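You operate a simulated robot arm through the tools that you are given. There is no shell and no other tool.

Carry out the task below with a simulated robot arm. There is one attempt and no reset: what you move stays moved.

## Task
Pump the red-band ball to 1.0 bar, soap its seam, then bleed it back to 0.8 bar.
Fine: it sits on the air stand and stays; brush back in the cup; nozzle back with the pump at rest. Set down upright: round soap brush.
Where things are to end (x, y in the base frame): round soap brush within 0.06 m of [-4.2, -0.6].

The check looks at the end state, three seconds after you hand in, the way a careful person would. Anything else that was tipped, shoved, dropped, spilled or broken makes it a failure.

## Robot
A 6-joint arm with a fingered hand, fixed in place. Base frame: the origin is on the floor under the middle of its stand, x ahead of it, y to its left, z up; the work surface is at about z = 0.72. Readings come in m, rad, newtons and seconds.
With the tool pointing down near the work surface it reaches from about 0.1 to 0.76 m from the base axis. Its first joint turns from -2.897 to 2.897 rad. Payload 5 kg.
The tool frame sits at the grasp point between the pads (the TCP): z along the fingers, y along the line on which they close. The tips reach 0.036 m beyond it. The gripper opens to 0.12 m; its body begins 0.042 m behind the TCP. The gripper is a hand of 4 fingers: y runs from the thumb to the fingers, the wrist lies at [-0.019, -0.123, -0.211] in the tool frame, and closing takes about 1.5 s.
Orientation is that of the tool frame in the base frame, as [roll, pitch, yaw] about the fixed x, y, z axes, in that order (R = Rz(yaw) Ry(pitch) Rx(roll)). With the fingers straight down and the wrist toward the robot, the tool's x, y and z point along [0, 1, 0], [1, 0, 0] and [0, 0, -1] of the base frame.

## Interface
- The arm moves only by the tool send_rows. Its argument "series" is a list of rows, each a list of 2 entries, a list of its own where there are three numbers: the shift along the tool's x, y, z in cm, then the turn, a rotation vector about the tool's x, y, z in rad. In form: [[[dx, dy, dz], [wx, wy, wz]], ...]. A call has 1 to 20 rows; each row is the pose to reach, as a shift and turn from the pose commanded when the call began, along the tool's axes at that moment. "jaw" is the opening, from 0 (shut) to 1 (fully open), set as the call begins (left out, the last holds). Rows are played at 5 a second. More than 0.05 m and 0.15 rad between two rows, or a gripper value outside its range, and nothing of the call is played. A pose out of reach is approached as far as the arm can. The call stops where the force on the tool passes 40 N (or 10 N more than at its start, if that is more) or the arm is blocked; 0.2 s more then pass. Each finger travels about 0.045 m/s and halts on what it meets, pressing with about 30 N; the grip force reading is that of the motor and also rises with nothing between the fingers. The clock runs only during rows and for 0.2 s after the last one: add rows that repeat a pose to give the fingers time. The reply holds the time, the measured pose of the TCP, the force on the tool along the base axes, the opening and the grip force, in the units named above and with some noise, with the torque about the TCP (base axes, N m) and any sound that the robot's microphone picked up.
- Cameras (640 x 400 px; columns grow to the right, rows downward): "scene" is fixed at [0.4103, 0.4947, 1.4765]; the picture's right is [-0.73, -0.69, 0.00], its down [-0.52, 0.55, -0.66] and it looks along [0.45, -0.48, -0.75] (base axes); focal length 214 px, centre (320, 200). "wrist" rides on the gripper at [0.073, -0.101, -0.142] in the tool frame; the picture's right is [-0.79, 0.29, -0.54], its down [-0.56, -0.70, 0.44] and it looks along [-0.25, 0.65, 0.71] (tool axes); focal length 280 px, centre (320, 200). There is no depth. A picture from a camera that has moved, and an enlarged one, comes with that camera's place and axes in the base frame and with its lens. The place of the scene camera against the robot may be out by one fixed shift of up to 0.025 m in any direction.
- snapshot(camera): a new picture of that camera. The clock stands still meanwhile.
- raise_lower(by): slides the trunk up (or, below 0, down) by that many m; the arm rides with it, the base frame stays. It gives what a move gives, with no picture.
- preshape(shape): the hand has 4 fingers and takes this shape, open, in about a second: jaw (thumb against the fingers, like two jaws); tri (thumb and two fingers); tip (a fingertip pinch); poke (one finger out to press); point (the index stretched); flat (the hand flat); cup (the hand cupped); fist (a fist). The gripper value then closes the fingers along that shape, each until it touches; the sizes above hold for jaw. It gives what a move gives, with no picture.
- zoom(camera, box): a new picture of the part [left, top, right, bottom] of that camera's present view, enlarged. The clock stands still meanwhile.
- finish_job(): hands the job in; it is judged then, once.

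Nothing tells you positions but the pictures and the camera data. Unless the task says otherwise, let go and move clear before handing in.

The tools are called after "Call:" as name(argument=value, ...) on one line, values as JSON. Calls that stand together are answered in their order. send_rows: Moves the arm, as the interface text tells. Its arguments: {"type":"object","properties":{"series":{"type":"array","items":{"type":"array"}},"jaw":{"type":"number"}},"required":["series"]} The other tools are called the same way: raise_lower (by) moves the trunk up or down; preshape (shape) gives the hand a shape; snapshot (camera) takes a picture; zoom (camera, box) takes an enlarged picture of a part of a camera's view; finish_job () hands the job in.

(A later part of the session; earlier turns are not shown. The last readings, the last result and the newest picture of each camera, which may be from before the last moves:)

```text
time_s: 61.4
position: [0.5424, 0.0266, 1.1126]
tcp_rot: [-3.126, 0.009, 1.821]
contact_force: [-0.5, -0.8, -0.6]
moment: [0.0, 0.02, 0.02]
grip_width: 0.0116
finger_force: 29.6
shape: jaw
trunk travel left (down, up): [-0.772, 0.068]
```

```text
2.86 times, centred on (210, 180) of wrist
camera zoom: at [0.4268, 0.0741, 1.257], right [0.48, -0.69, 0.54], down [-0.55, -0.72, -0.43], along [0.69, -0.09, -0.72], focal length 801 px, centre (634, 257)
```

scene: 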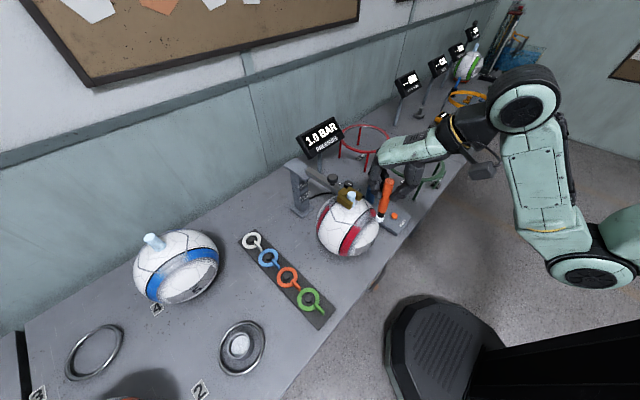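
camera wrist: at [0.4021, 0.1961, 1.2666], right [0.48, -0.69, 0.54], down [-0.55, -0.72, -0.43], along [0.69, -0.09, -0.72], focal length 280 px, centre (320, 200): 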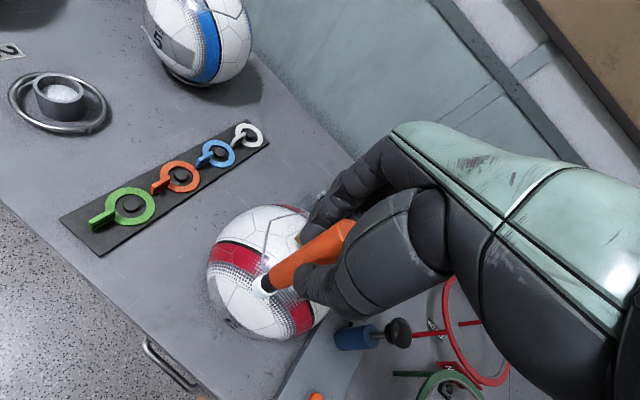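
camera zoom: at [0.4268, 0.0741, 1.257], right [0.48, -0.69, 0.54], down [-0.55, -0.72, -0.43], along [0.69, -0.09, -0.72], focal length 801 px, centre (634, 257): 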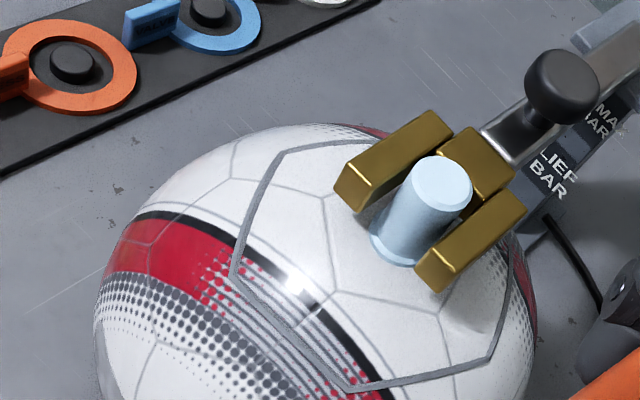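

The seam is still plain grey, so the soap didn't take and I'll redo it properly. The fork and bar also cover the far seam edge, so I'll set the brush back in the cup (which reloads it), pull the nozzle off, and then soap the entire hexagon.

Call:
send_rows(series=[[[4.25, 0.39, 0], [0, 0, -0.0514]], [[8.5, 0.78, 0], [0, 0, -0.1028]], [[12.75, 1.17, 0], [0, 0, -0.1542]], [[17.0, 1.56, 0], [0, 0, -0.2056]], [[21.25, 1.95, 0], [0, 0, -0.257]], [[25.5, 2.34, 0], [0, 0, -0.3084]], [[29.75, 2.73, 0], [0, 0, -0.3598]], [[34.0, 3.12, 0], [0, 0, -0.4112]], [[38.25, 3.51, 0], [0, 0, -0.4626]], [[42.5, 3.9, 0], [0, 0, -0.514]], [[44.5, 7.4, 0], [0, 0, -0.514]], [[46.4, 10.9, 0], [0, 0, -0.514]], [[48.4, 14.3, 0], [0, 0, -0.514]], [[50.4, 17.8, 0], [0, 0, -0.514]], [[52.3, 21.3, 0], [0, 0, -0.514]]])

Call:
zoom(camera="wrist", box=[160, 180, 400, 380])

```text
time_s: 64.6
position: [0.6213, 0.5897, 1.1043]
tcp_rot: [-3.122, 0.001, 2.334]
contact_force: [0.0, 0.5, -0.6]
moment: [0.0, 0.02, 0.02]
grip_width: 0.0119
finger_force: 30.2
shape: jaw
trunk travel left (down, up): [-0.772, 0.068]
```

```text
2.00 times, centred on (280, 280) of wrist
camera zoom: at [0.498, 0.5733, 1.2488], right [0.76, -0.36, 0.54], down [-0.12, -0.9, -0.43], along [0.64, 0.26, -0.73], focal length 561 px, centre (400, 40)
```

zoom: 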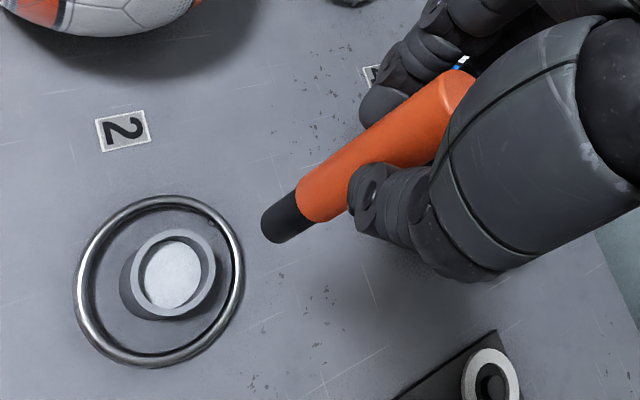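

The tip hangs within about 4 mm of the cup's centre (0.615, 0.587). I lower with the trunk in stages.

Call:
raise_lower(by=-0.16)

Call:
zoom(camera="wrist", box=[160, 180, 400, 380])

```text
time_s: 66.4
position: [0.6208, 0.5888, 0.9464]
tcp_rot: [-3.124, 0.0, 2.333]
contact_force: [1.1, 0.4, 0.0]
moment: [-0.05, 0.0, 0.07]
grip_width: 0.0116
finger_force: 30.6
shape: jaw
trunk travel left (down, up): [-0.612, 0.228]
```

```text
2.00 times, centred on (280, 280) of wrist
camera zoom: at [0.4968, 0.5721, 1.0903], right [0.76, -0.36, 0.54], down [-0.12, -0.89, -0.43], along [0.64, 0.26, -0.72], focal length 561 px, centre (400, 40)
```

zoom: 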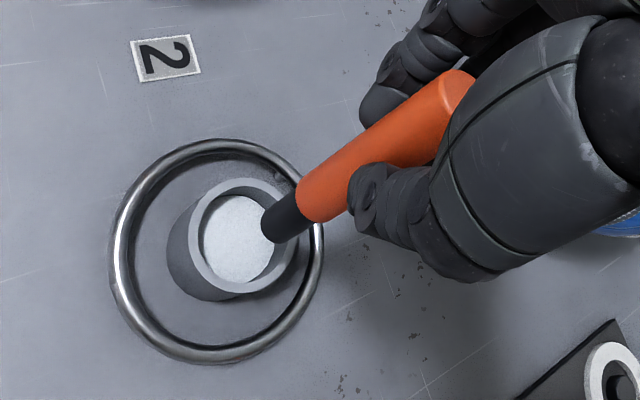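

About 4 cm above the rim; a 4 mm shift left centres it. Then I lower the rest into the cup.

Call:
send_rows(series=[[[0.4, 0, 0], [0, 0, 0]]])

Call:
raise_lower(by=-0.07)

Call:
zoom(camera="wrist", box=[160, 180, 400, 380])

```text
time_s: 66.8
position: [0.6165, 0.5912, 0.947]
tcp_rot: [-3.123, 0.002, 2.334]
contact_force: [-0.1, 0.3, -0.1]
moment: [0.02, -0.02, -0.01]
grip_width: 0.0115
finger_force: 30.1
shape: jaw
trunk travel left (down, up): [-0.612, 0.228]
```

```text
time_s: 67.9
position: [0.6157, 0.5911, 0.8759]
tcp_rot: [-3.125, 0.002, 2.333]
contact_force: [0.7, 0.0, -0.2]
moment: [0.01, 0.02, 0.02]
grip_width: 0.0118
finger_force: 30.3
shape: jaw
trunk travel left (down, up): [-0.542, 0.298]
```

```text
2.00 times, centred on (280, 280) of wrist
camera zoom: at [0.4941, 0.575, 1.0205], right [0.76, -0.36, 0.54], down [-0.12, -0.89, -0.43], along [0.64, 0.26, -0.72], focal length 561 px, centre (400, 40)
```

zoom: 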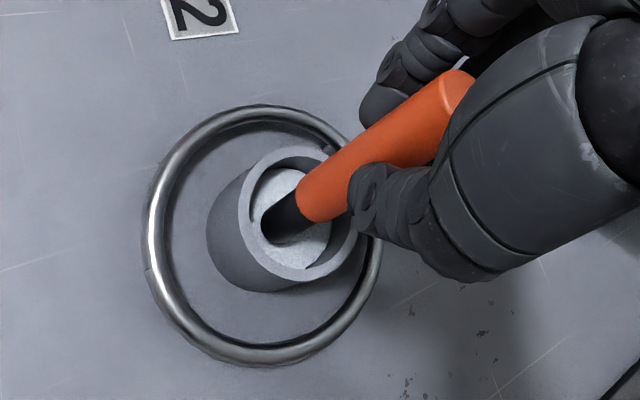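

The bristles are in the suds. I lower the last 2.6 cm, watching for contact.

Call:
raise_lower(by=-0.026)

Call:
zoom(camera="wrist", box=[160, 180, 400, 380])

```text
time_s: 68.6
position: [0.6176, 0.5921, 0.8504]
tcp_rot: [-3.123, 0.002, 2.333]
contact_force: [-1.1, 0.1, -0.4]
moment: [-0.01, -0.01, 0.0]
grip_width: 0.0113
finger_force: 29.9
shape: jaw
trunk travel left (down, up): [-0.516, 0.324]
```

```text
2.00 times, centred on (280, 280) of wrist
camera zoom: at [0.494, 0.575, 0.9945], right [0.76, -0.36, 0.54], down [-0.12, -0.89, -0.43], along [0.64, 0.26, -0.72], focal length 561 px, centre (400, 40)
```

zoom: 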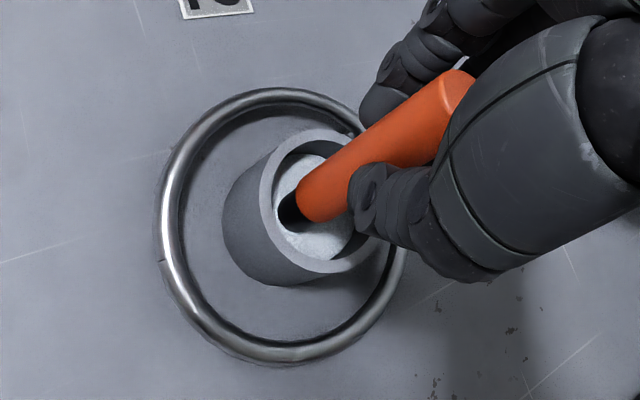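

No bottom contact yet, so I lower 5 mm more, release the brush, and check that it stands upright.

Call:
raise_lower(by=-0.006)

Call:
send_rows(series=[[[0, 0, 0], [0, 0, 0]], [[0, 0, 0], [0, 0, 0]], [[0, 0, 0], [0, 0, 0]], [[0, 0, 0], [0, 0, 0]], [[0, 0, 0], [0, 0, 0]], [[0, 0, 0], [0, 0, 0]], [[0, 0, 0], [0, 0, 0]], [[0, 0, 0], [0, 0, 0]]], jaw=1)

Call:
snapshot(camera="wrist")

```text
time_s: 69.2
position: [0.6169, 0.5905, 0.8462]
tcp_rot: [-3.125, 0.0, 2.335]
contact_force: [-0.1, 0.1, 3.2]
moment: [0.02, 0.01, 0.0]
grip_width: 0.0116
finger_force: 29.8
shape: jaw
trunk travel left (down, up): [-0.51, 0.33]
```

```text
time_s: 71.0
position: [0.6183, 0.5922, 0.8435]
tcp_rot: [-3.124, 0.003, 2.333]
contact_force: [0.7, 0.1, 0.3]
moment: [-0.04, 0.0, -0.01]
grip_width: 0.1197
finger_force: 0.0
shape: jaw
trunk travel left (down, up): [-0.51, 0.33]
```

```text
taken
camera wrist: at [0.4942, 0.5751, 0.9883], right [0.76, -0.36, 0.54], down [-0.12, -0.89, -0.43], along [0.64, 0.26, -0.72], focal length 280 px, centre (320, 200)
```

wrist: 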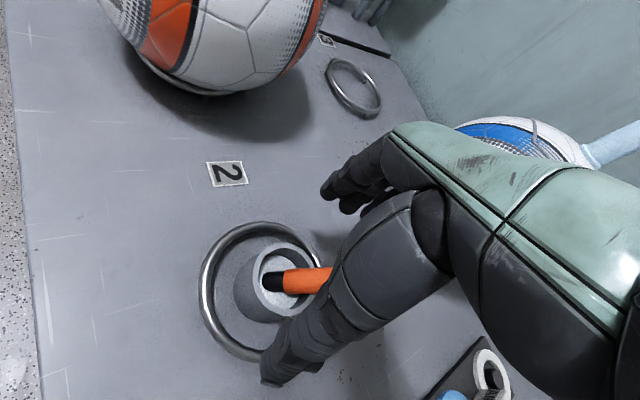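

The brush is in the cup but now leans on the rim, so I'll need to place it more carefully at the end. I raise the hand to look.

Call:
raise_lower(by=0.15)

Call:
zoom(camera="wrist", box=[140, 180, 360, 380])

Call:
snapshot(camera="scene")

```text
time_s: 72.7
position: [0.6185, 0.59, 0.9943]
tcp_rot: [-3.123, 0.002, 2.334]
contact_force: [0.6, -0.2, -0.4]
moment: [0.0, 0.05, 0.0]
grip_width: 0.1196
finger_force: 0.1
shape: jaw
trunk travel left (down, up): [-0.66, 0.18]
```

```text
2.00 times, centred on (250, 280) of wrist
camera zoom: at [0.4943, 0.5752, 1.1381], right [0.76, -0.36, 0.54], down [-0.12, -0.89, -0.43], along [0.64, 0.26, -0.72], focal length 561 px, centre (460, 40)
```

zoom: 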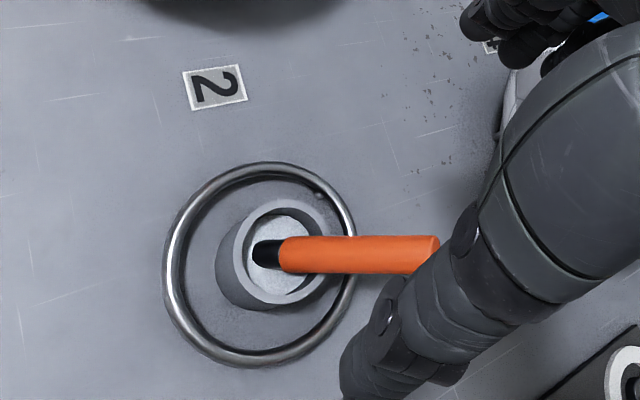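

```text
taken
```

scene: 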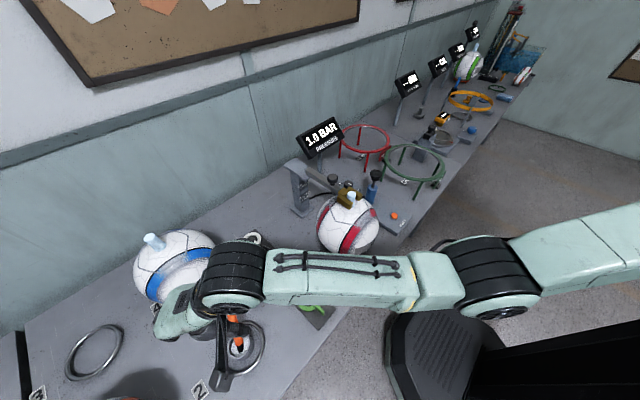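

The brush leans about 33° to the right in the cup, still safely inside. I'll re-grip it aligned later. Now I go back over the nozzle knob to pull the nozzle off.

Call:
raise_lower(by=0.118)

Call:
send_rows(series=[[[0, -4, 0], [0, 0, 0]], [[0, -8, 0], [0, 0, 0]], [[0, -12, 0], [0, 0, 0]], [[-3.95, -13.45, 0], [0, 0, 0.0763]], [[-7.9, -14.9, 0], [0, 0, 0.1526]], [[-11.85, -16.35, 0], [0, 0, 0.2289]], [[-15.8, -17.8, 0], [0, 0, 0.3052]], [[-19.75, -19.25, 0], [0, 0, 0.3815]], [[-23.7, -20.7, 0], [0, 0, 0.4578]], [[-27.65, -22.15, 0], [0, 0, 0.5341]], [[-31.6, -23.6, 0], [0, 0, 0.6104]], [[-35.55, -25.05, 0], [0, 0, 0.6867]], [[-39.5, -26.5, 0], [0, 0, 0.763]]])

Call:
snapshot(camera="wrist")

Call:
zoom(camera="scene", box=[190, 280, 330, 400])

```text
time_s: 74.2
position: [0.6172, 0.5915, 1.1126]
tcp_rot: [-3.125, 0.0, 2.334]
contact_force: [-0.4, 0.9, -0.3]
moment: [0.0, 0.0, 0.01]
grip_width: 0.1197
finger_force: 0.0
shape: jaw
trunk travel left (down, up): [-0.778, 0.062]
```

```text
time_s: 77.0
position: [0.6995, 0.122, 1.117]
tcp_rot: [-3.13, 0.013, 1.568]
contact_force: [0.2, 0.0, -0.8]
moment: [0.03, 0.02, 0.0]
grip_width: 0.1199
finger_force: 0.0
shape: jaw
trunk travel left (down, up): [-0.778, 0.062]
```

```text
taken
camera wrist: at [0.5986, 0.1947, 1.2602], right [0.29, -0.78, 0.55], down [-0.71, -0.56, -0.43], along [0.64, -0.26, -0.72], focal length 280 px, centre (320, 200)
```

wrist: 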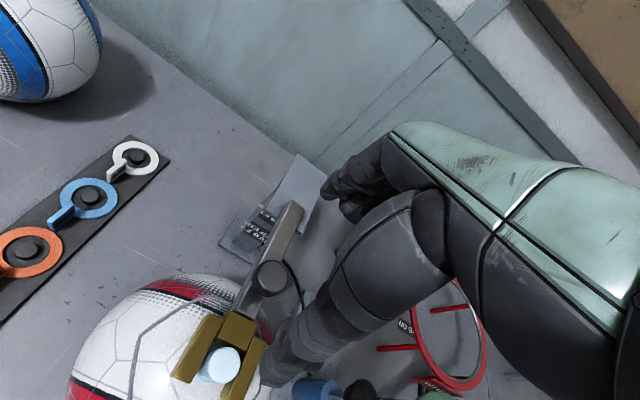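

```text
3.33 times, centred on (260, 340) of scene
camera zoom: at [0.4103, 0.4947, 1.4765], right [-0.73, -0.69, 0.0], down [-0.52, 0.55, -0.66], along [0.45, -0.48, -0.75], focal length 715 px, centre (520, -267)
```

zoom: 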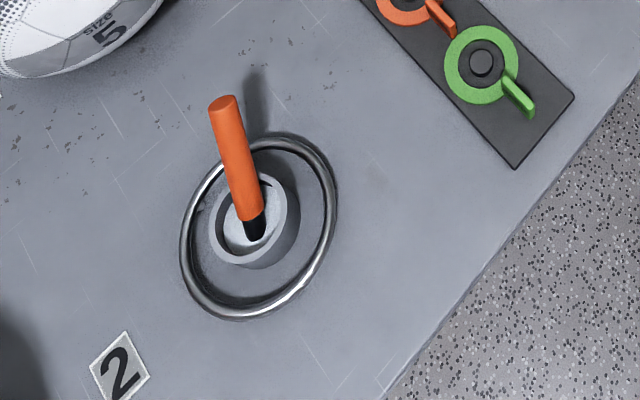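

The knob is right below at (0.702, 0.121). I narrow the hand so the thumb clears the stem, descend, and grip the knob.

Call:
send_rows(series=[[[0, 0.2, 0], [0, 0, 0]], [[0, 0.2, 0], [0, 0, 0]], [[0, 0.2, 0], [0, 0, 0]], [[0, 0.2, 3], [0, 0, 0]], [[0, 0.2, 6], [0, 0, 0]], [[0, 0.2, 7.8], [0, 0, 0]]], jaw=0.65)

Call:
zoom(camera="scene", box=[280, 110, 400, 230])

```text
time_s: 78.4
position: [0.7004, 0.1216, 1.0401]
tcp_rot: [-3.131, 0.015, 1.569]
contact_force: [-0.2, 0.4, 0.5]
moment: [0.01, -0.04, -0.02]
grip_width: 0.0783
finger_force: 0.0
shape: jaw
trunk travel left (down, up): [-0.778, 0.062]
```

```text
3.33 times, centred on (340, 170) of scene
camera zoom: at [0.4103, 0.4947, 1.4765], right [-0.73, -0.69, 0.0], down [-0.52, 0.55, -0.66], along [0.45, -0.48, -0.75], focal length 715 px, centre (253, 300)
```

zoom: 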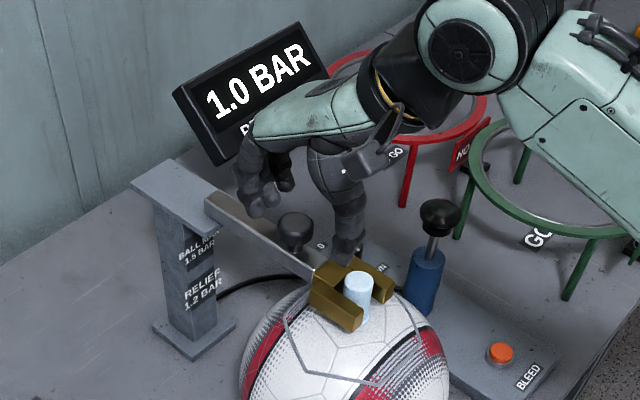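

Call:
send_rows(series=[[[0, 0, 0], [0, 0, 0]], [[0, 0, 0], [0, 0, 0]], [[0, 0, 0], [0, 0, 0]], [[0, 0, 0], [0, 0, 0]], [[0, 0, 0], [0, 0, 0]], [[0, 0, 0], [0, 0, 0]], [[0, 2, 0], [0, 0, 0]], [[0, 4, 0], [0, 0, 0]], [[0, 6, 0], [0, 0, 0]], [[0, 8, 0], [0, 0, 0]], [[0, 9, 0], [0, 0, 0]], [[0, 10, 0], [0, 0, 0]]], jaw=0)

Call:
zoom(camera="scene", box=[280, 110, 400, 230])

```text
time_s: 81.0
position: [0.8003, 0.1202, 1.0408]
tcp_rot: [-3.133, 0.011, 1.571]
contact_force: [-4.0, 0.3, 4.9]
moment: [-0.02, 0.09, -0.1]
grip_width: 0.0263
finger_force: 29.2
shape: jaw
trunk travel left (down, up): [-0.778, 0.062]
```

```text
3.33 times, centred on (340, 170) of scene
camera zoom: at [0.4103, 0.4947, 1.4765], right [-0.73, -0.69, 0.0], down [-0.52, 0.55, -0.66], along [0.45, -0.48, -0.75], focal length 715 px, centre (253, 300)
```

zoom: 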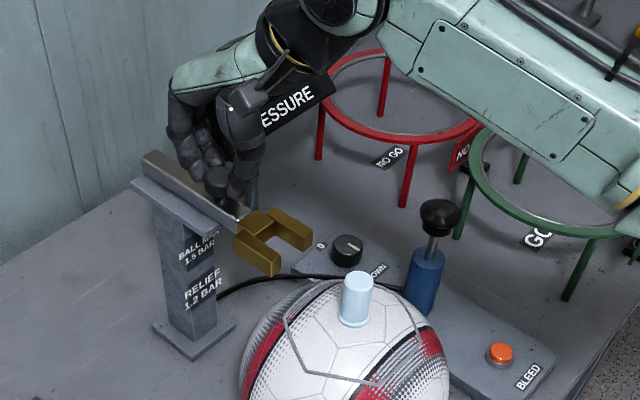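

The nozzle is back at its original position (knob at x = 0.80). I release it and lift clear.

Call:
send_rows(series=[[[0, 0, 0], [0, 0, 0]], [[0, 0, 0], [0, 0, 0]], [[0, 0, 0], [0, 0, 0]], [[0, 0, 0], [0, 0, 0]], [[0, 0, 0], [0, 0, 0]], [[0, 0, -3], [0, 0, 0]], [[0, 0, -7], [0, 0, 0]]], jaw=0.65)

Call:
snapshot(camera="scene")

Call:
zoom(camera="wrist", box=[100, 180, 340, 400])

```text
time_s: 82.6
position: [0.799, 0.1215, 1.1082]
tcp_rot: [-3.13, 0.014, 1.571]
contact_force: [0.1, 0.0, 0.5]
moment: [-0.03, -0.02, 0.0]
grip_width: 0.078
finger_force: 0.1
shape: jaw
trunk travel left (down, up): [-0.778, 0.062]
```

```text
taken
```

scene: 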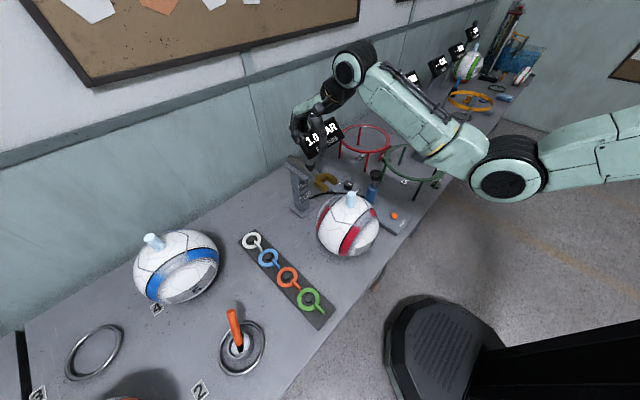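

```text
1.82 times, centred on (220, 290) of wrist
camera zoom: at [0.6986, 0.1964, 1.2515], right [0.29, -0.78, 0.55], down [-0.71, -0.57, -0.43], along [0.65, -0.26, -0.72], focal length 510 px, centre (502, 36)
```

zoom: 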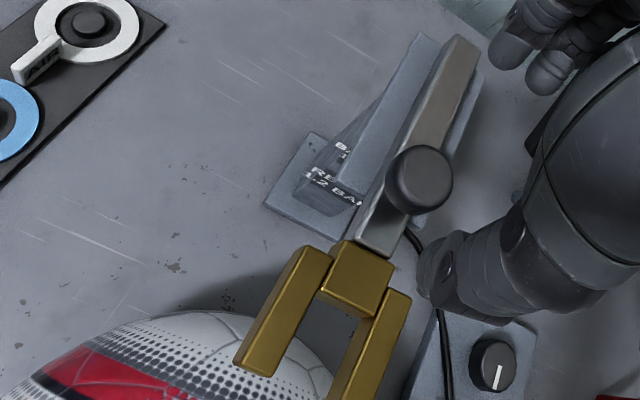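

The nozzle is off and the ball undisturbed. I return toward the leaning brush, turning the hand to face it, staying high.

Call:
send_rows(series=[[[3.3, -2.4, 0], [0, 0, -0.08]], [[6.6, -4.8, 0], [0, 0, -0.16]], [[9.9, -7.2, 0], [0, 0, -0.24]], [[13.1, -9.6, 0], [0, 0, -0.32]], [[16.4, -12, 0], [0, 0, -0.4]], [[19.7, -14.3, 0], [0, 0, -0.48]], [[23, -16.7, 0], [0, 0, -0.56]], [[26.3, -19.1, 0], [0, 0, -0.64]], [[29.6, -21.5, 0], [0, 0, -0.72]], [[32.9, -23.9, 0], [0, 0, -0.8]], [[35.7, -21.4, 0], [0, 0, -0.8]], [[38.5, -18.9, 0], [0, 0, -0.8]], [[41.4, -16.4, 0], [0, 0, -0.8]], [[44.2, -13.9, 0], [0, 0, -0.8]]], jaw=1)

Call:
send_rows(series=[[[0, 0, 0], [0, 0.12, 0]], [[0, 0, 0], [0, 0.24, 0]], [[0, 0, 0], [0, 0.36, 0]], [[0, 0, 0], [0, 0.48, 0]], [[0, 0, 0], [0, 0.6, 0]]])

Call:
snapshot(camera="wrist")

Call:
snapshot(camera="scene")

```text
time_s: 85.6
position: [0.6641, 0.5658, 1.1029]
tcp_rot: [-3.123, 0.001, 2.369]
contact_force: [0.8, 0.6, -0.4]
moment: [0.0, 0.0, 0.0]
grip_width: 0.1198
finger_force: 0.0
shape: jaw
trunk travel left (down, up): [-0.778, 0.062]
```

```text
time_s: 86.8
position: [0.6631, 0.5635, 1.1036]
tcp_rot: [-3.12, -0.601, 2.359]
contact_force: [0.4, -1.1, -0.4]
moment: [-0.01, 0.03, 0.02]
grip_width: 0.1199
finger_force: 0.1
shape: jaw
trunk travel left (down, up): [-0.778, 0.062]
```

```text
taken
camera wrist: at [0.6071, 0.4789, 1.2643], right [0.89, -0.46, 0.0], down [-0.34, -0.66, -0.67], along [0.31, 0.6, -0.74], focal length 280 px, centre (320, 200)
```

wrist: 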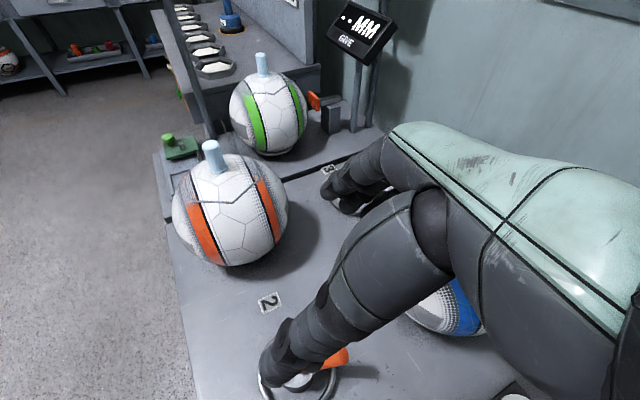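

```text
taken
```

scene: 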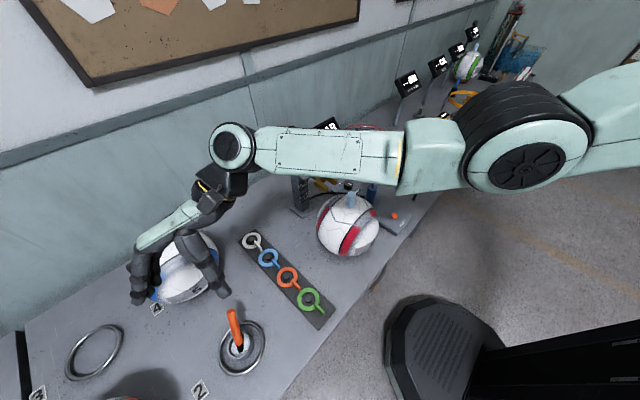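

The tilted pose is reachable. I fine-tune the yaw to match the handle's lean, then lower in stages.

Call:
send_rows(series=[[[0, 0, 0], [0.05, 0, -0.075]], [[0, 0, 0], [0.1, 0, -0.15]]])

Call:
raise_lower(by=-0.17)

Call:
snapshot(camera="wrist")

Call:
snapshot(camera="scene")

```text
time_s: 87.4
position: [0.6459, 0.5478, 1.1086]
tcp_rot: [-3.122, -0.602, 2.541]
contact_force: [-0.8, 0.2, -0.4]
moment: [-0.02, 0.03, -0.04]
grip_width: 0.12
finger_force: 0.0
shape: jaw
out of reach, approached as far as the arm can: row 1, 2
trunk travel left (down, up): [-0.778, 0.062]
```

```text
time_s: 89.3
position: [0.6461, 0.5486, 0.9374]
tcp_rot: [-3.123, -0.601, 2.54]
contact_force: [0.2, 0.4, 0.6]
moment: [0.02, 0.03, -0.02]
grip_width: 0.1198
finger_force: 0.0
shape: jaw
trunk travel left (down, up): [-0.608, 0.232]
```

```text
taken
camera wrist: at [0.6069, 0.4544, 1.0985], right [0.96, -0.29, 0.0], down [-0.22, -0.71, -0.67], along [0.2, 0.64, -0.74], focal length 280 px, centre (320, 200)
```

wrist: 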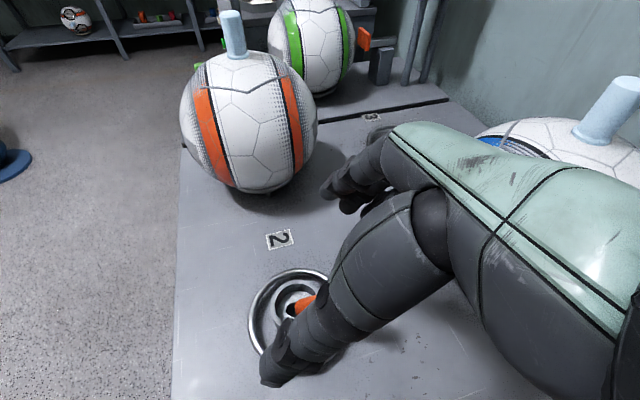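

```text
taken
```

scene: 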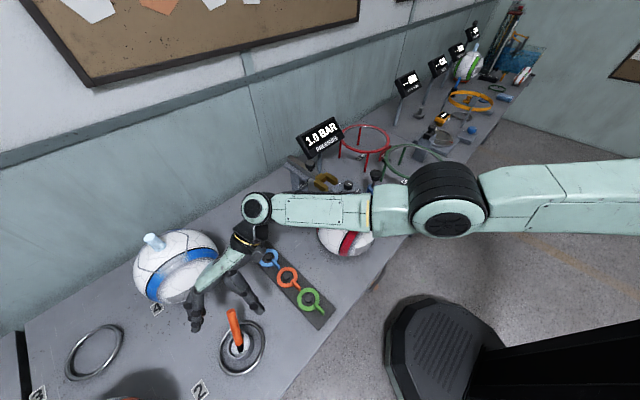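

The extra yaw pulled the hand 2 cm short, so I undo it and re-centre on the handle at this height.

Call:
send_rows(series=[[[-0.1, 1.0, -0.1], [-0.05, 0, 0.075]], [[-0.3, 2.1, -0.2], [-0.1, 0, 0.15]]])

Call:
snapshot(camera="wrist")

Call:
zoom(camera="scene", box=[160, 230, 320, 370])

Call:
zoom(camera="scene", box=[280, 105, 390, 205])

```text
time_s: 89.9
position: [0.6658, 0.5671, 0.9356]
tcp_rot: [-3.12, -0.599, 2.36]
contact_force: [0.1, 0.2, -0.3]
moment: [0.01, 0.02, 0.01]
grip_width: 0.1199
finger_force: 0.1
shape: jaw
out of reach, approached as far as the arm can: row 2
trunk travel left (down, up): [-0.608, 0.232]
```

```text
taken
camera wrist: at [0.6103, 0.4821, 1.0963], right [0.89, -0.46, 0.0], down [-0.34, -0.66, -0.67], along [0.3, 0.59, -0.74], focal length 280 px, centre (320, 200)
```

wrist: 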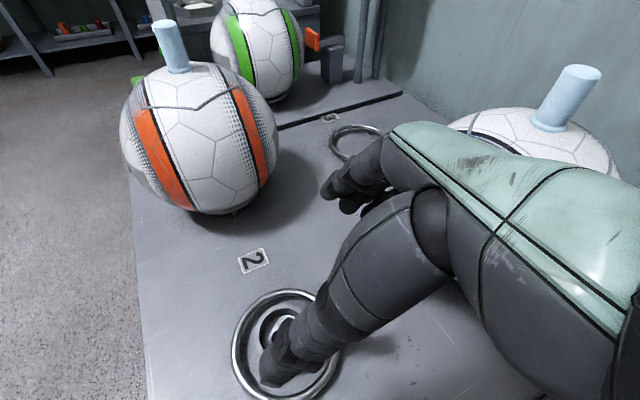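

```text
2.86 times, centred on (240, 300) of scene
camera zoom: at [0.4103, 0.4947, 1.4765], right [-0.73, -0.69, 0.0], down [-0.52, 0.55, -0.66], along [0.45, -0.48, -0.75], focal length 613 px, centre (549, -86)
```

zoom: 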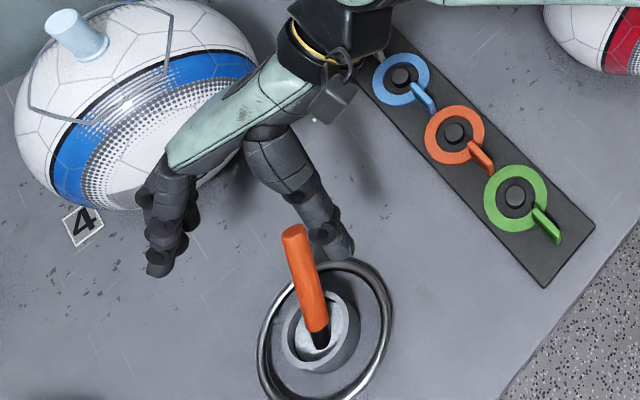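

```text
4.00 times, centred on (335, 155) of scene
camera zoom: at [0.4103, 0.4947, 1.4765], right [-0.73, -0.69, 0.0], down [-0.52, 0.55, -0.66], along [0.45, -0.48, -0.75], focal length 858 px, centre (260, 380)
```

zoom: 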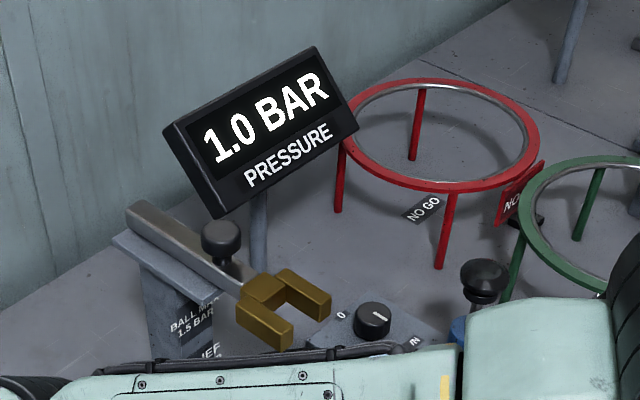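

The handle lies between thumb and fingers in line with the hand's tilt. I lower the remaining 11 cm.

Call:
raise_lower(by=-0.07)

Call:
snapshot(camera="wrist")

Call:
zoom(camera="scene", box=[160, 230, 320, 370])

```text
time_s: 91.0
position: [0.6661, 0.567, 0.8661]
tcp_rot: [-3.118, -0.601, 2.36]
contact_force: [0.3, -0.2, 0.4]
moment: [-0.01, -0.06, 0.03]
grip_width: 0.1201
finger_force: 0.0
shape: jaw
trunk travel left (down, up): [-0.538, 0.302]
```

```text
taken
camera wrist: at [0.6103, 0.4815, 1.0268], right [0.89, -0.46, 0.0], down [-0.34, -0.66, -0.67], along [0.3, 0.59, -0.74], focal length 280 px, centre (320, 200)
```

wrist: 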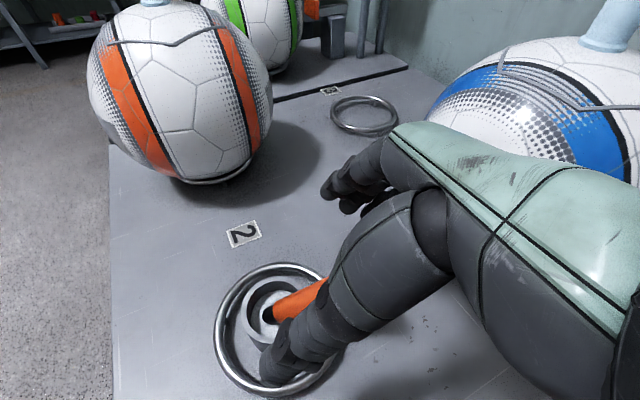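

```text
2.86 times, centred on (240, 300) of scene
camera zoom: at [0.4103, 0.4947, 1.4765], right [-0.73, -0.69, 0.0], down [-0.52, 0.55, -0.66], along [0.45, -0.48, -0.75], focal length 613 px, centre (549, -86)
```

zoom: 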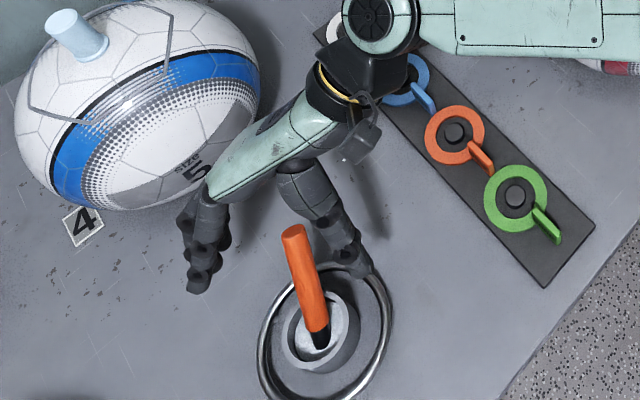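

Call:
raise_lower(by=-0.038)

Call:
snapshot(camera="wrist")

Call:
zoom(camera="scene", box=[160, 230, 320, 370])

```text
time_s: 91.8
position: [0.6658, 0.5667, 0.8269]
tcp_rot: [-3.121, -0.6, 2.361]
contact_force: [1.0, -0.8, 0.2]
moment: [0.0, 0.02, 0.0]
grip_width: 0.12
finger_force: 0.0
shape: jaw
trunk travel left (down, up): [-0.5, 0.34]
```

```text
taken
camera wrist: at [0.6102, 0.4814, 0.9888], right [0.89, -0.46, 0.0], down [-0.34, -0.66, -0.67], along [0.3, 0.59, -0.74], focal length 280 px, centre (320, 200)
```

wrist: 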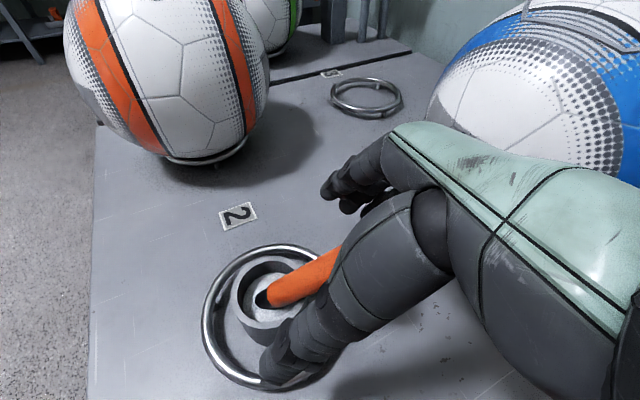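

```text
2.86 times, centred on (240, 300) of scene
camera zoom: at [0.4103, 0.4947, 1.4765], right [-0.73, -0.69, 0.0], down [-0.52, 0.55, -0.66], along [0.45, -0.48, -0.75], focal length 613 px, centre (549, -86)
```

zoom: 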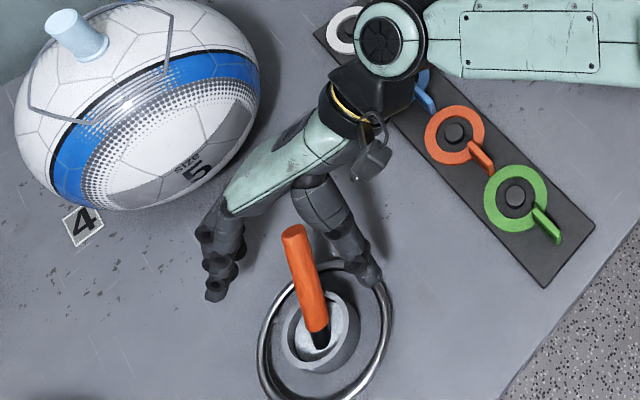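

The handle runs right along the hand's axis and through the grasp point. I close on it.

Call:
send_rows(series=[[[0, 0, 0], [0, 0, 0]], [[0, 0, 0], [0, 0, 0]], [[0, 0, 0], [0, 0, 0]], [[0, 0, 0], [0, 0, 0]], [[0, 0, 0], [0, 0, 0]], [[0, 0, 0], [0, 0, 0]], [[0, 0, 0], [0, 0, 0]], [[0, 0, 0], [0, 0, 0]], [[0, 0, 0], [0, 0, 0]]], jaw=0)

Call:
snapshot(camera="wrist")

Call:
zoom(camera="scene", box=[160, 230, 320, 370])

```text
time_s: 93.8
position: [0.6657, 0.5669, 0.8274]
tcp_rot: [-3.118, -0.6, 2.358]
contact_force: [0.0, -1.0, 1.4]
moment: [-0.02, 0.05, -0.01]
grip_width: 0.0096
finger_force: 30.1
shape: jaw
trunk travel left (down, up): [-0.5, 0.34]
```

```text
taken
camera wrist: at [0.6102, 0.4814, 0.9888], right [0.89, -0.46, 0.0], down [-0.34, -0.66, -0.67], along [0.3, 0.59, -0.74], focal length 280 px, centre (320, 200)
```

wrist: 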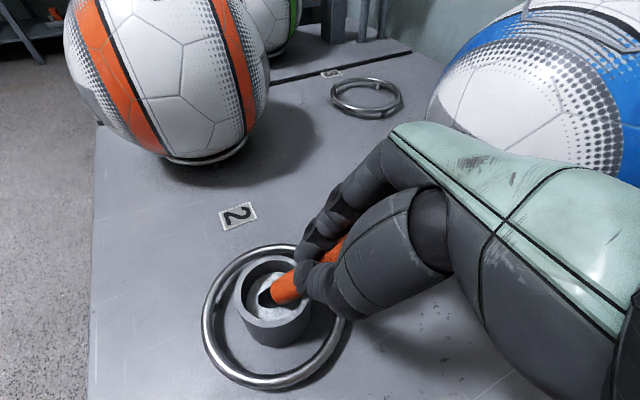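

```text
2.86 times, centred on (240, 300) of scene
camera zoom: at [0.4103, 0.4947, 1.4765], right [-0.73, -0.69, 0.0], down [-0.52, 0.55, -0.66], along [0.45, -0.48, -0.75], focal length 613 px, centre (549, -86)
```

zoom: 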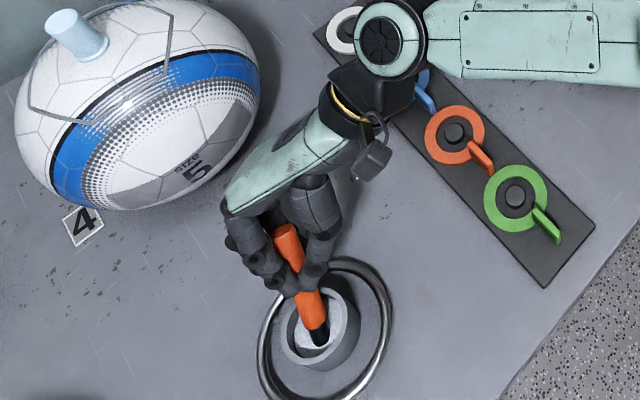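

Gripped along its axis. I lift slowly with the trunk and check that the cup stays.

Call:
raise_lower(by=0.06)

Call:
snapshot(camera="wrist")

Call:
raise_lower(by=0.1)

Call:
snapshot(camera="wrist")

```text
time_s: 94.8
position: [0.6656, 0.5671, 0.8869]
tcp_rot: [-3.116, -0.601, 2.358]
contact_force: [0.2, -0.2, -0.4]
moment: [0.0, 0.04, -0.01]
grip_width: 0.0093
finger_force: 29.2
shape: jaw
trunk travel left (down, up): [-0.56, 0.28]
```

```text
taken
camera wrist: at [0.6105, 0.4816, 1.0484], right [0.89, -0.46, 0.0], down [-0.34, -0.66, -0.67], along [0.3, 0.59, -0.74], focal length 280 px, centre (320, 200)
```

wrist: 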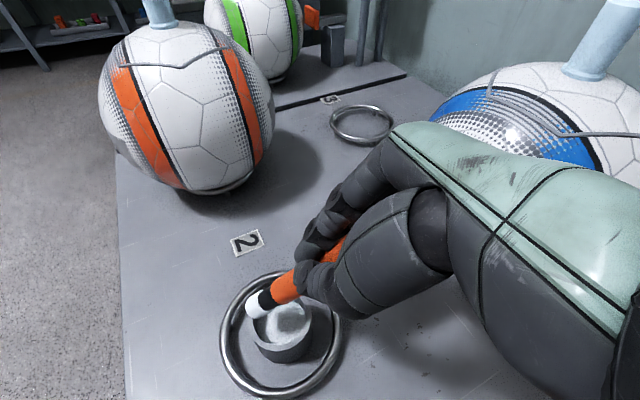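

```text
time_s: 96.1
position: [0.6662, 0.567, 0.9867]
tcp_rot: [-3.12, -0.6, 2.358]
contact_force: [0.4, 0.1, 0.2]
moment: [-0.01, -0.01, -0.01]
grip_width: 0.0096
finger_force: 29.9
shape: jaw
trunk travel left (down, up): [-0.66, 0.18]
```

```text
taken
camera wrist: at [0.6106, 0.4816, 1.1483], right [0.89, -0.46, 0.0], down [-0.34, -0.66, -0.67], along [0.3, 0.59, -0.74], focal length 280 px, centre (320, 200)
```

wrist: 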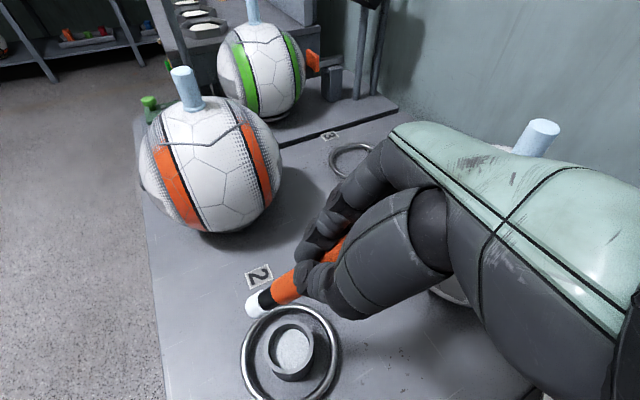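

The brush is freshly loaded (white foam back on the tip) and the cup stayed put. I raise, retract, and turn the hand upright again.

Call:
raise_lower(by=0.12)

Call:
send_rows(series=[[[0, -3, 0], [0, -0.12, 0]], [[0, -6, 0], [0, -0.24, 0]], [[0, -9, 0], [0, -0.36, 0]], [[0, -12, 0], [0, -0.48, 0]], [[0, -16, 0], [0, -0.6, 0]], [[0, -20, 0], [0, -0.6, 0]]])

Call:
snapshot(camera="wrist")

Call:
snapshot(camera="scene")

```text
time_s: 97.6
position: [0.6658, 0.5663, 1.108]
tcp_rot: [-3.117, -0.601, 2.358]
contact_force: [0.5, 0.0, 0.6]
moment: [0.0, 0.0, -0.01]
grip_width: 0.0094
finger_force: 30.2
shape: jaw
trunk travel left (down, up): [-0.78, 0.06]
```

```text
time_s: 99.0
position: [0.6891, 0.5611, 1.067]
tcp_rot: [-3.118, -0.09, 2.372]
contact_force: [1.1, 0.3, -0.4]
moment: [0.0, -0.02, 0.0]
grip_width: 0.0096
finger_force: 30.1
shape: jaw
out of reach, approached as far as the arm can: row 1, 2, 3, 4, 5, 6
trunk travel left (down, up): [-0.78, 0.06]
```

```text
taken
camera wrist: at [0.5775, 0.5321, 1.2174], right [0.81, -0.36, 0.46], down [-0.12, -0.87, -0.47], along [0.58, 0.33, -0.75], focal length 280 px, centre (320, 200)
```

wrist: 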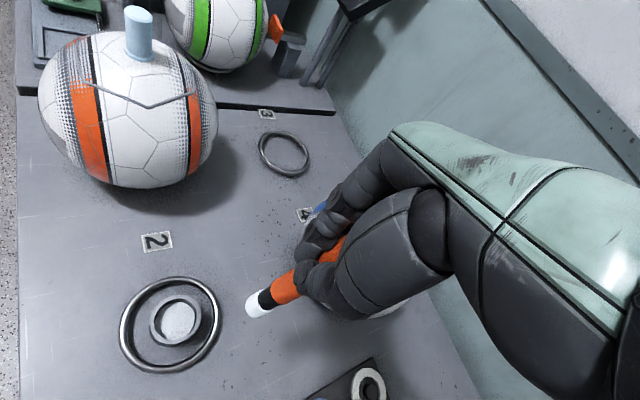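

```text
taken
```

scene: 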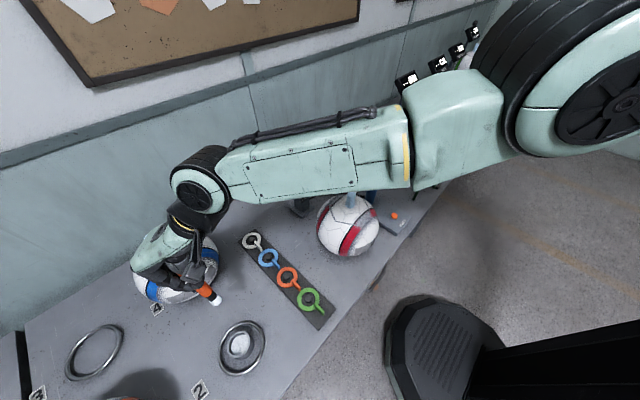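

The arm only got part of the way and stopped short at an awkward pose. I retract in smaller steps while finishing the un-tilt.

Call:
send_rows(series=[[[0, -2, 0], [0, -0.03, 0]], [[0, -4, 0], [0, -0.06, 0]], [[0, -6, 0], [0, -0.09, 0]]])

Call:
snapshot(camera="scene")

```text
time_s: 99.8
position: [0.6931, 0.5529, 1.0485]
tcp_rot: [-3.119, -0.002, 2.373]
contact_force: [-0.1, -0.8, -0.2]
moment: [0.01, 0.0, 0.03]
grip_width: 0.0094
finger_force: 29.7
shape: jaw
out of reach, approached as far as the arm can: row 1, 2, 3
trunk travel left (down, up): [-0.78, 0.06]
```

```text
taken
```

scene: 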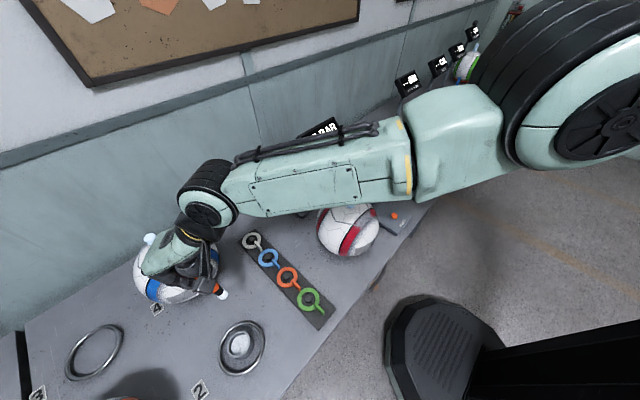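

It's stuck against a joint limit in this configuration. I go back to the tilted pose that was reachable, and will un-tilt in place from there as I did on the way in.

Call:
send_rows(series=[[[0.58, -0.17, -1.19], [0, 0.12, 0]], [[1.16, -0.35, -2.38], [0, 0.24, 0]], [[1.74, -0.52, -3.57], [0, 0.36, 0]], [[2.32, -0.7, -4.76], [0, 0.48, 0]], [[2.9, -0.87, -5.95], [0, 0.6, 0]]])

Call:
snapshot(camera="scene")

```text
time_s: 101.0
position: [0.6656, 0.5683, 1.1077]
tcp_rot: [-3.115, -0.604, 2.36]
contact_force: [0.2, 0.2, -0.4]
moment: [0.01, 0.01, -0.02]
grip_width: 0.0095
finger_force: 30.8
shape: jaw
trunk travel left (down, up): [-0.78, 0.06]
```

```text
taken
```

scene: 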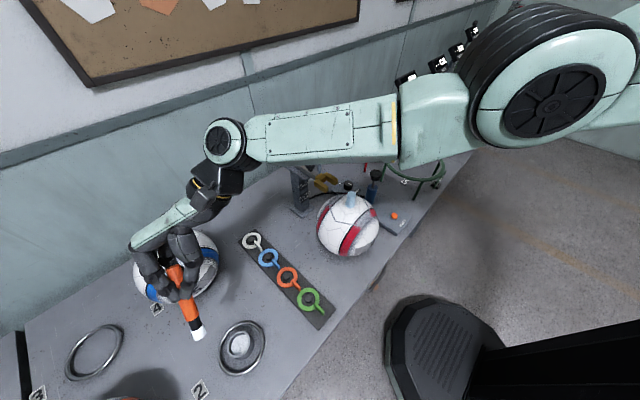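

Back at the tilted pose. Now I un-tilt in place without retracting.

Call:
send_rows(series=[[[0, 0, 0], [0, -0.1, 0]], [[0, 0, 0], [0, -0.2, 0]], [[0, 0, 0], [0, -0.3, 0]]])

Call:
snapshot(camera="scene")

```text
time_s: 101.8
position: [0.6797, 0.5754, 1.1036]
tcp_rot: [-3.119, -0.297, 2.367]
contact_force: [0.4, 0.6, -1.3]
moment: [0.01, 0.03, -0.01]
grip_width: 0.0092
finger_force: 30.2
shape: jaw
out of reach, approached as far as the arm can: row 1, 2, 3
trunk travel left (down, up): [-0.78, 0.06]
```

```text
taken
```

scene: 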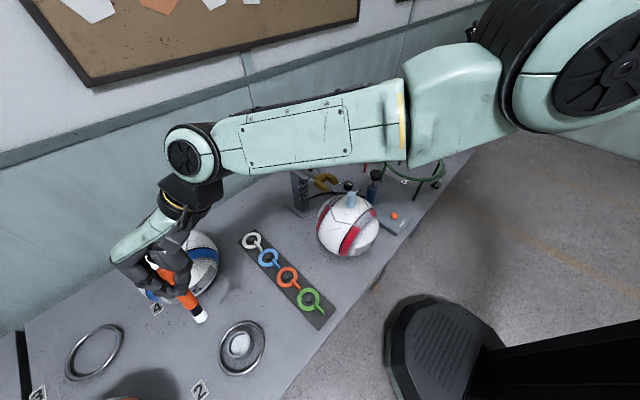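

The arm has flipped to its other elbow branch near full stretch. I'll stretch outward to the straight position and then draw back, so it can fold the right way again.

Call:
send_rows(series=[[[0, 3, 0], [0, 0, 0]], [[0, 6, 0], [0, 0, 0]], [[0, 9, 0], [0, 0, 0]], [[0, 9, 0], [0, 0, 0]], [[0, 5, 0], [0, 0, 0]], [[0, 1, 0], [0, 0, 0]], [[0, -3, 0], [0, 0, 0]], [[0, -7, 0], [0, 0, 0]]])

Call:
snapshot(camera="scene")

```text
time_s: 103.6
position: [0.6821, 0.569, 1.0903]
tcp_rot: [-3.117, -0.301, 2.368]
contact_force: [0.5, 0.0, -0.4]
moment: [-0.01, 0.01, 0.01]
grip_width: 0.0094
finger_force: 30.1
shape: jaw
out of reach, approached as far as the arm can: row 1, 2, 3, 4, 5, 6, 7, 8
trunk travel left (down, up): [-0.78, 0.06]
```

```text
taken
```

scene: 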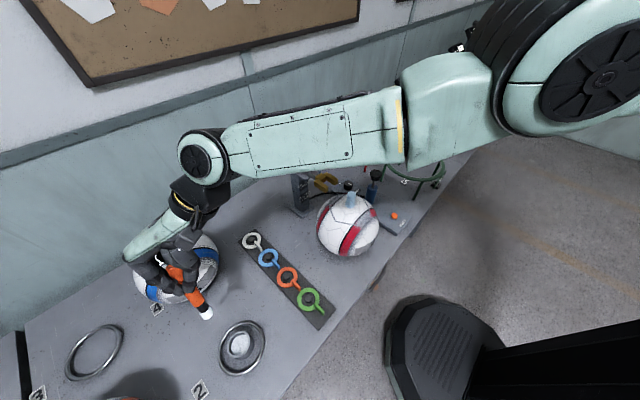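

All these poses sit right at full stretch (wrist about 0.78 m out), so the elbow is locked straight. I'll raise the hand while drawing it in, which should bend the elbow the right way.

Call:
send_rows(series=[[[0.9, 1, -2.9], [0, 0, 0]], [[1.8, 2, -5.7], [0, 0, 0]], [[2.7, 2, -8.6], [0, 0, 0]], [[3.6, 1, -11.5], [0, 0, 0]], [[4.4, -2, -14.3], [0, 0, 0]], [[5.0, -6, -16.2], [0, 0, 0]], [[5.3, -10, -17.2], [0, 0, 0]]])

Call:
snapshot(camera="scene")

```text
time_s: 105.2
position: [0.6114, 0.4969, 1.2743]
tcp_rot: [-3.117, -0.3, 2.367]
contact_force: [-0.2, 0.1, -0.4]
moment: [0.0, -0.06, -0.01]
grip_width: 0.0092
finger_force: 30.2
shape: jaw
trunk travel left (down, up): [-0.78, 0.06]
```

```text
taken
```

scene: 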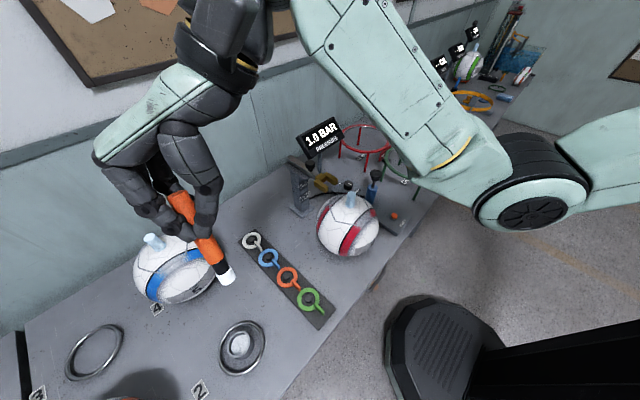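

The elbow bends the right way again. I un-tilt the hand fully here.

Call:
send_rows(series=[[[0, -2, 0], [0, -0.1, 0]], [[0, -4, 0], [0, -0.2, 0]], [[0, -6, 0], [0, -0.3, 0]]])

Call:
zoom(camera="wrist", box=[160, 180, 400, 380])

Call:
snapshot(camera="scene")

```text
time_s: 106.0
position: [0.5739, 0.4551, 1.2754]
tcp_rot: [-3.12, 0.002, 2.372]
contact_force: [-0.2, 0.4, -0.5]
moment: [-0.01, -0.01, 0.03]
grip_width: 0.0093
finger_force: 30.0
shape: jaw
trunk travel left (down, up): [-0.78, 0.06]
```

```text
2.00 times, centred on (280, 280) of wrist
camera zoom: at [0.4499, 0.4352, 1.4195], right [0.78, -0.33, 0.54], down [-0.09, -0.9, -0.43], along [0.62, 0.28, -0.73], focal length 561 px, centre (400, 40)
```

zoom: 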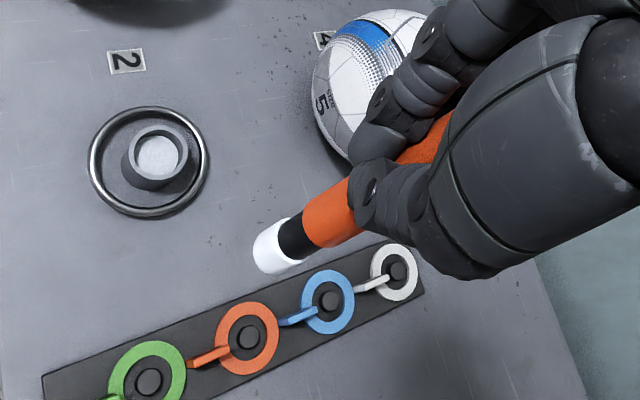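

```text
taken
```

scene: 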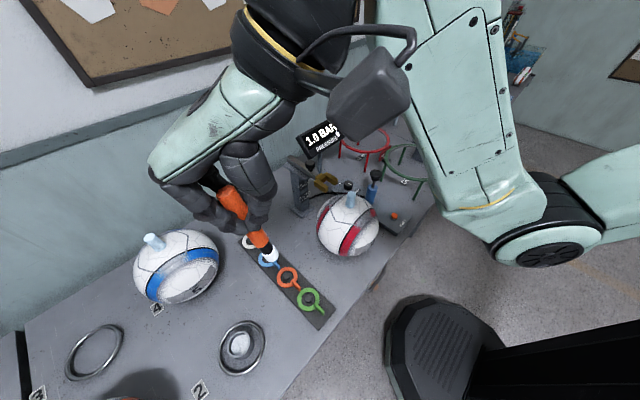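

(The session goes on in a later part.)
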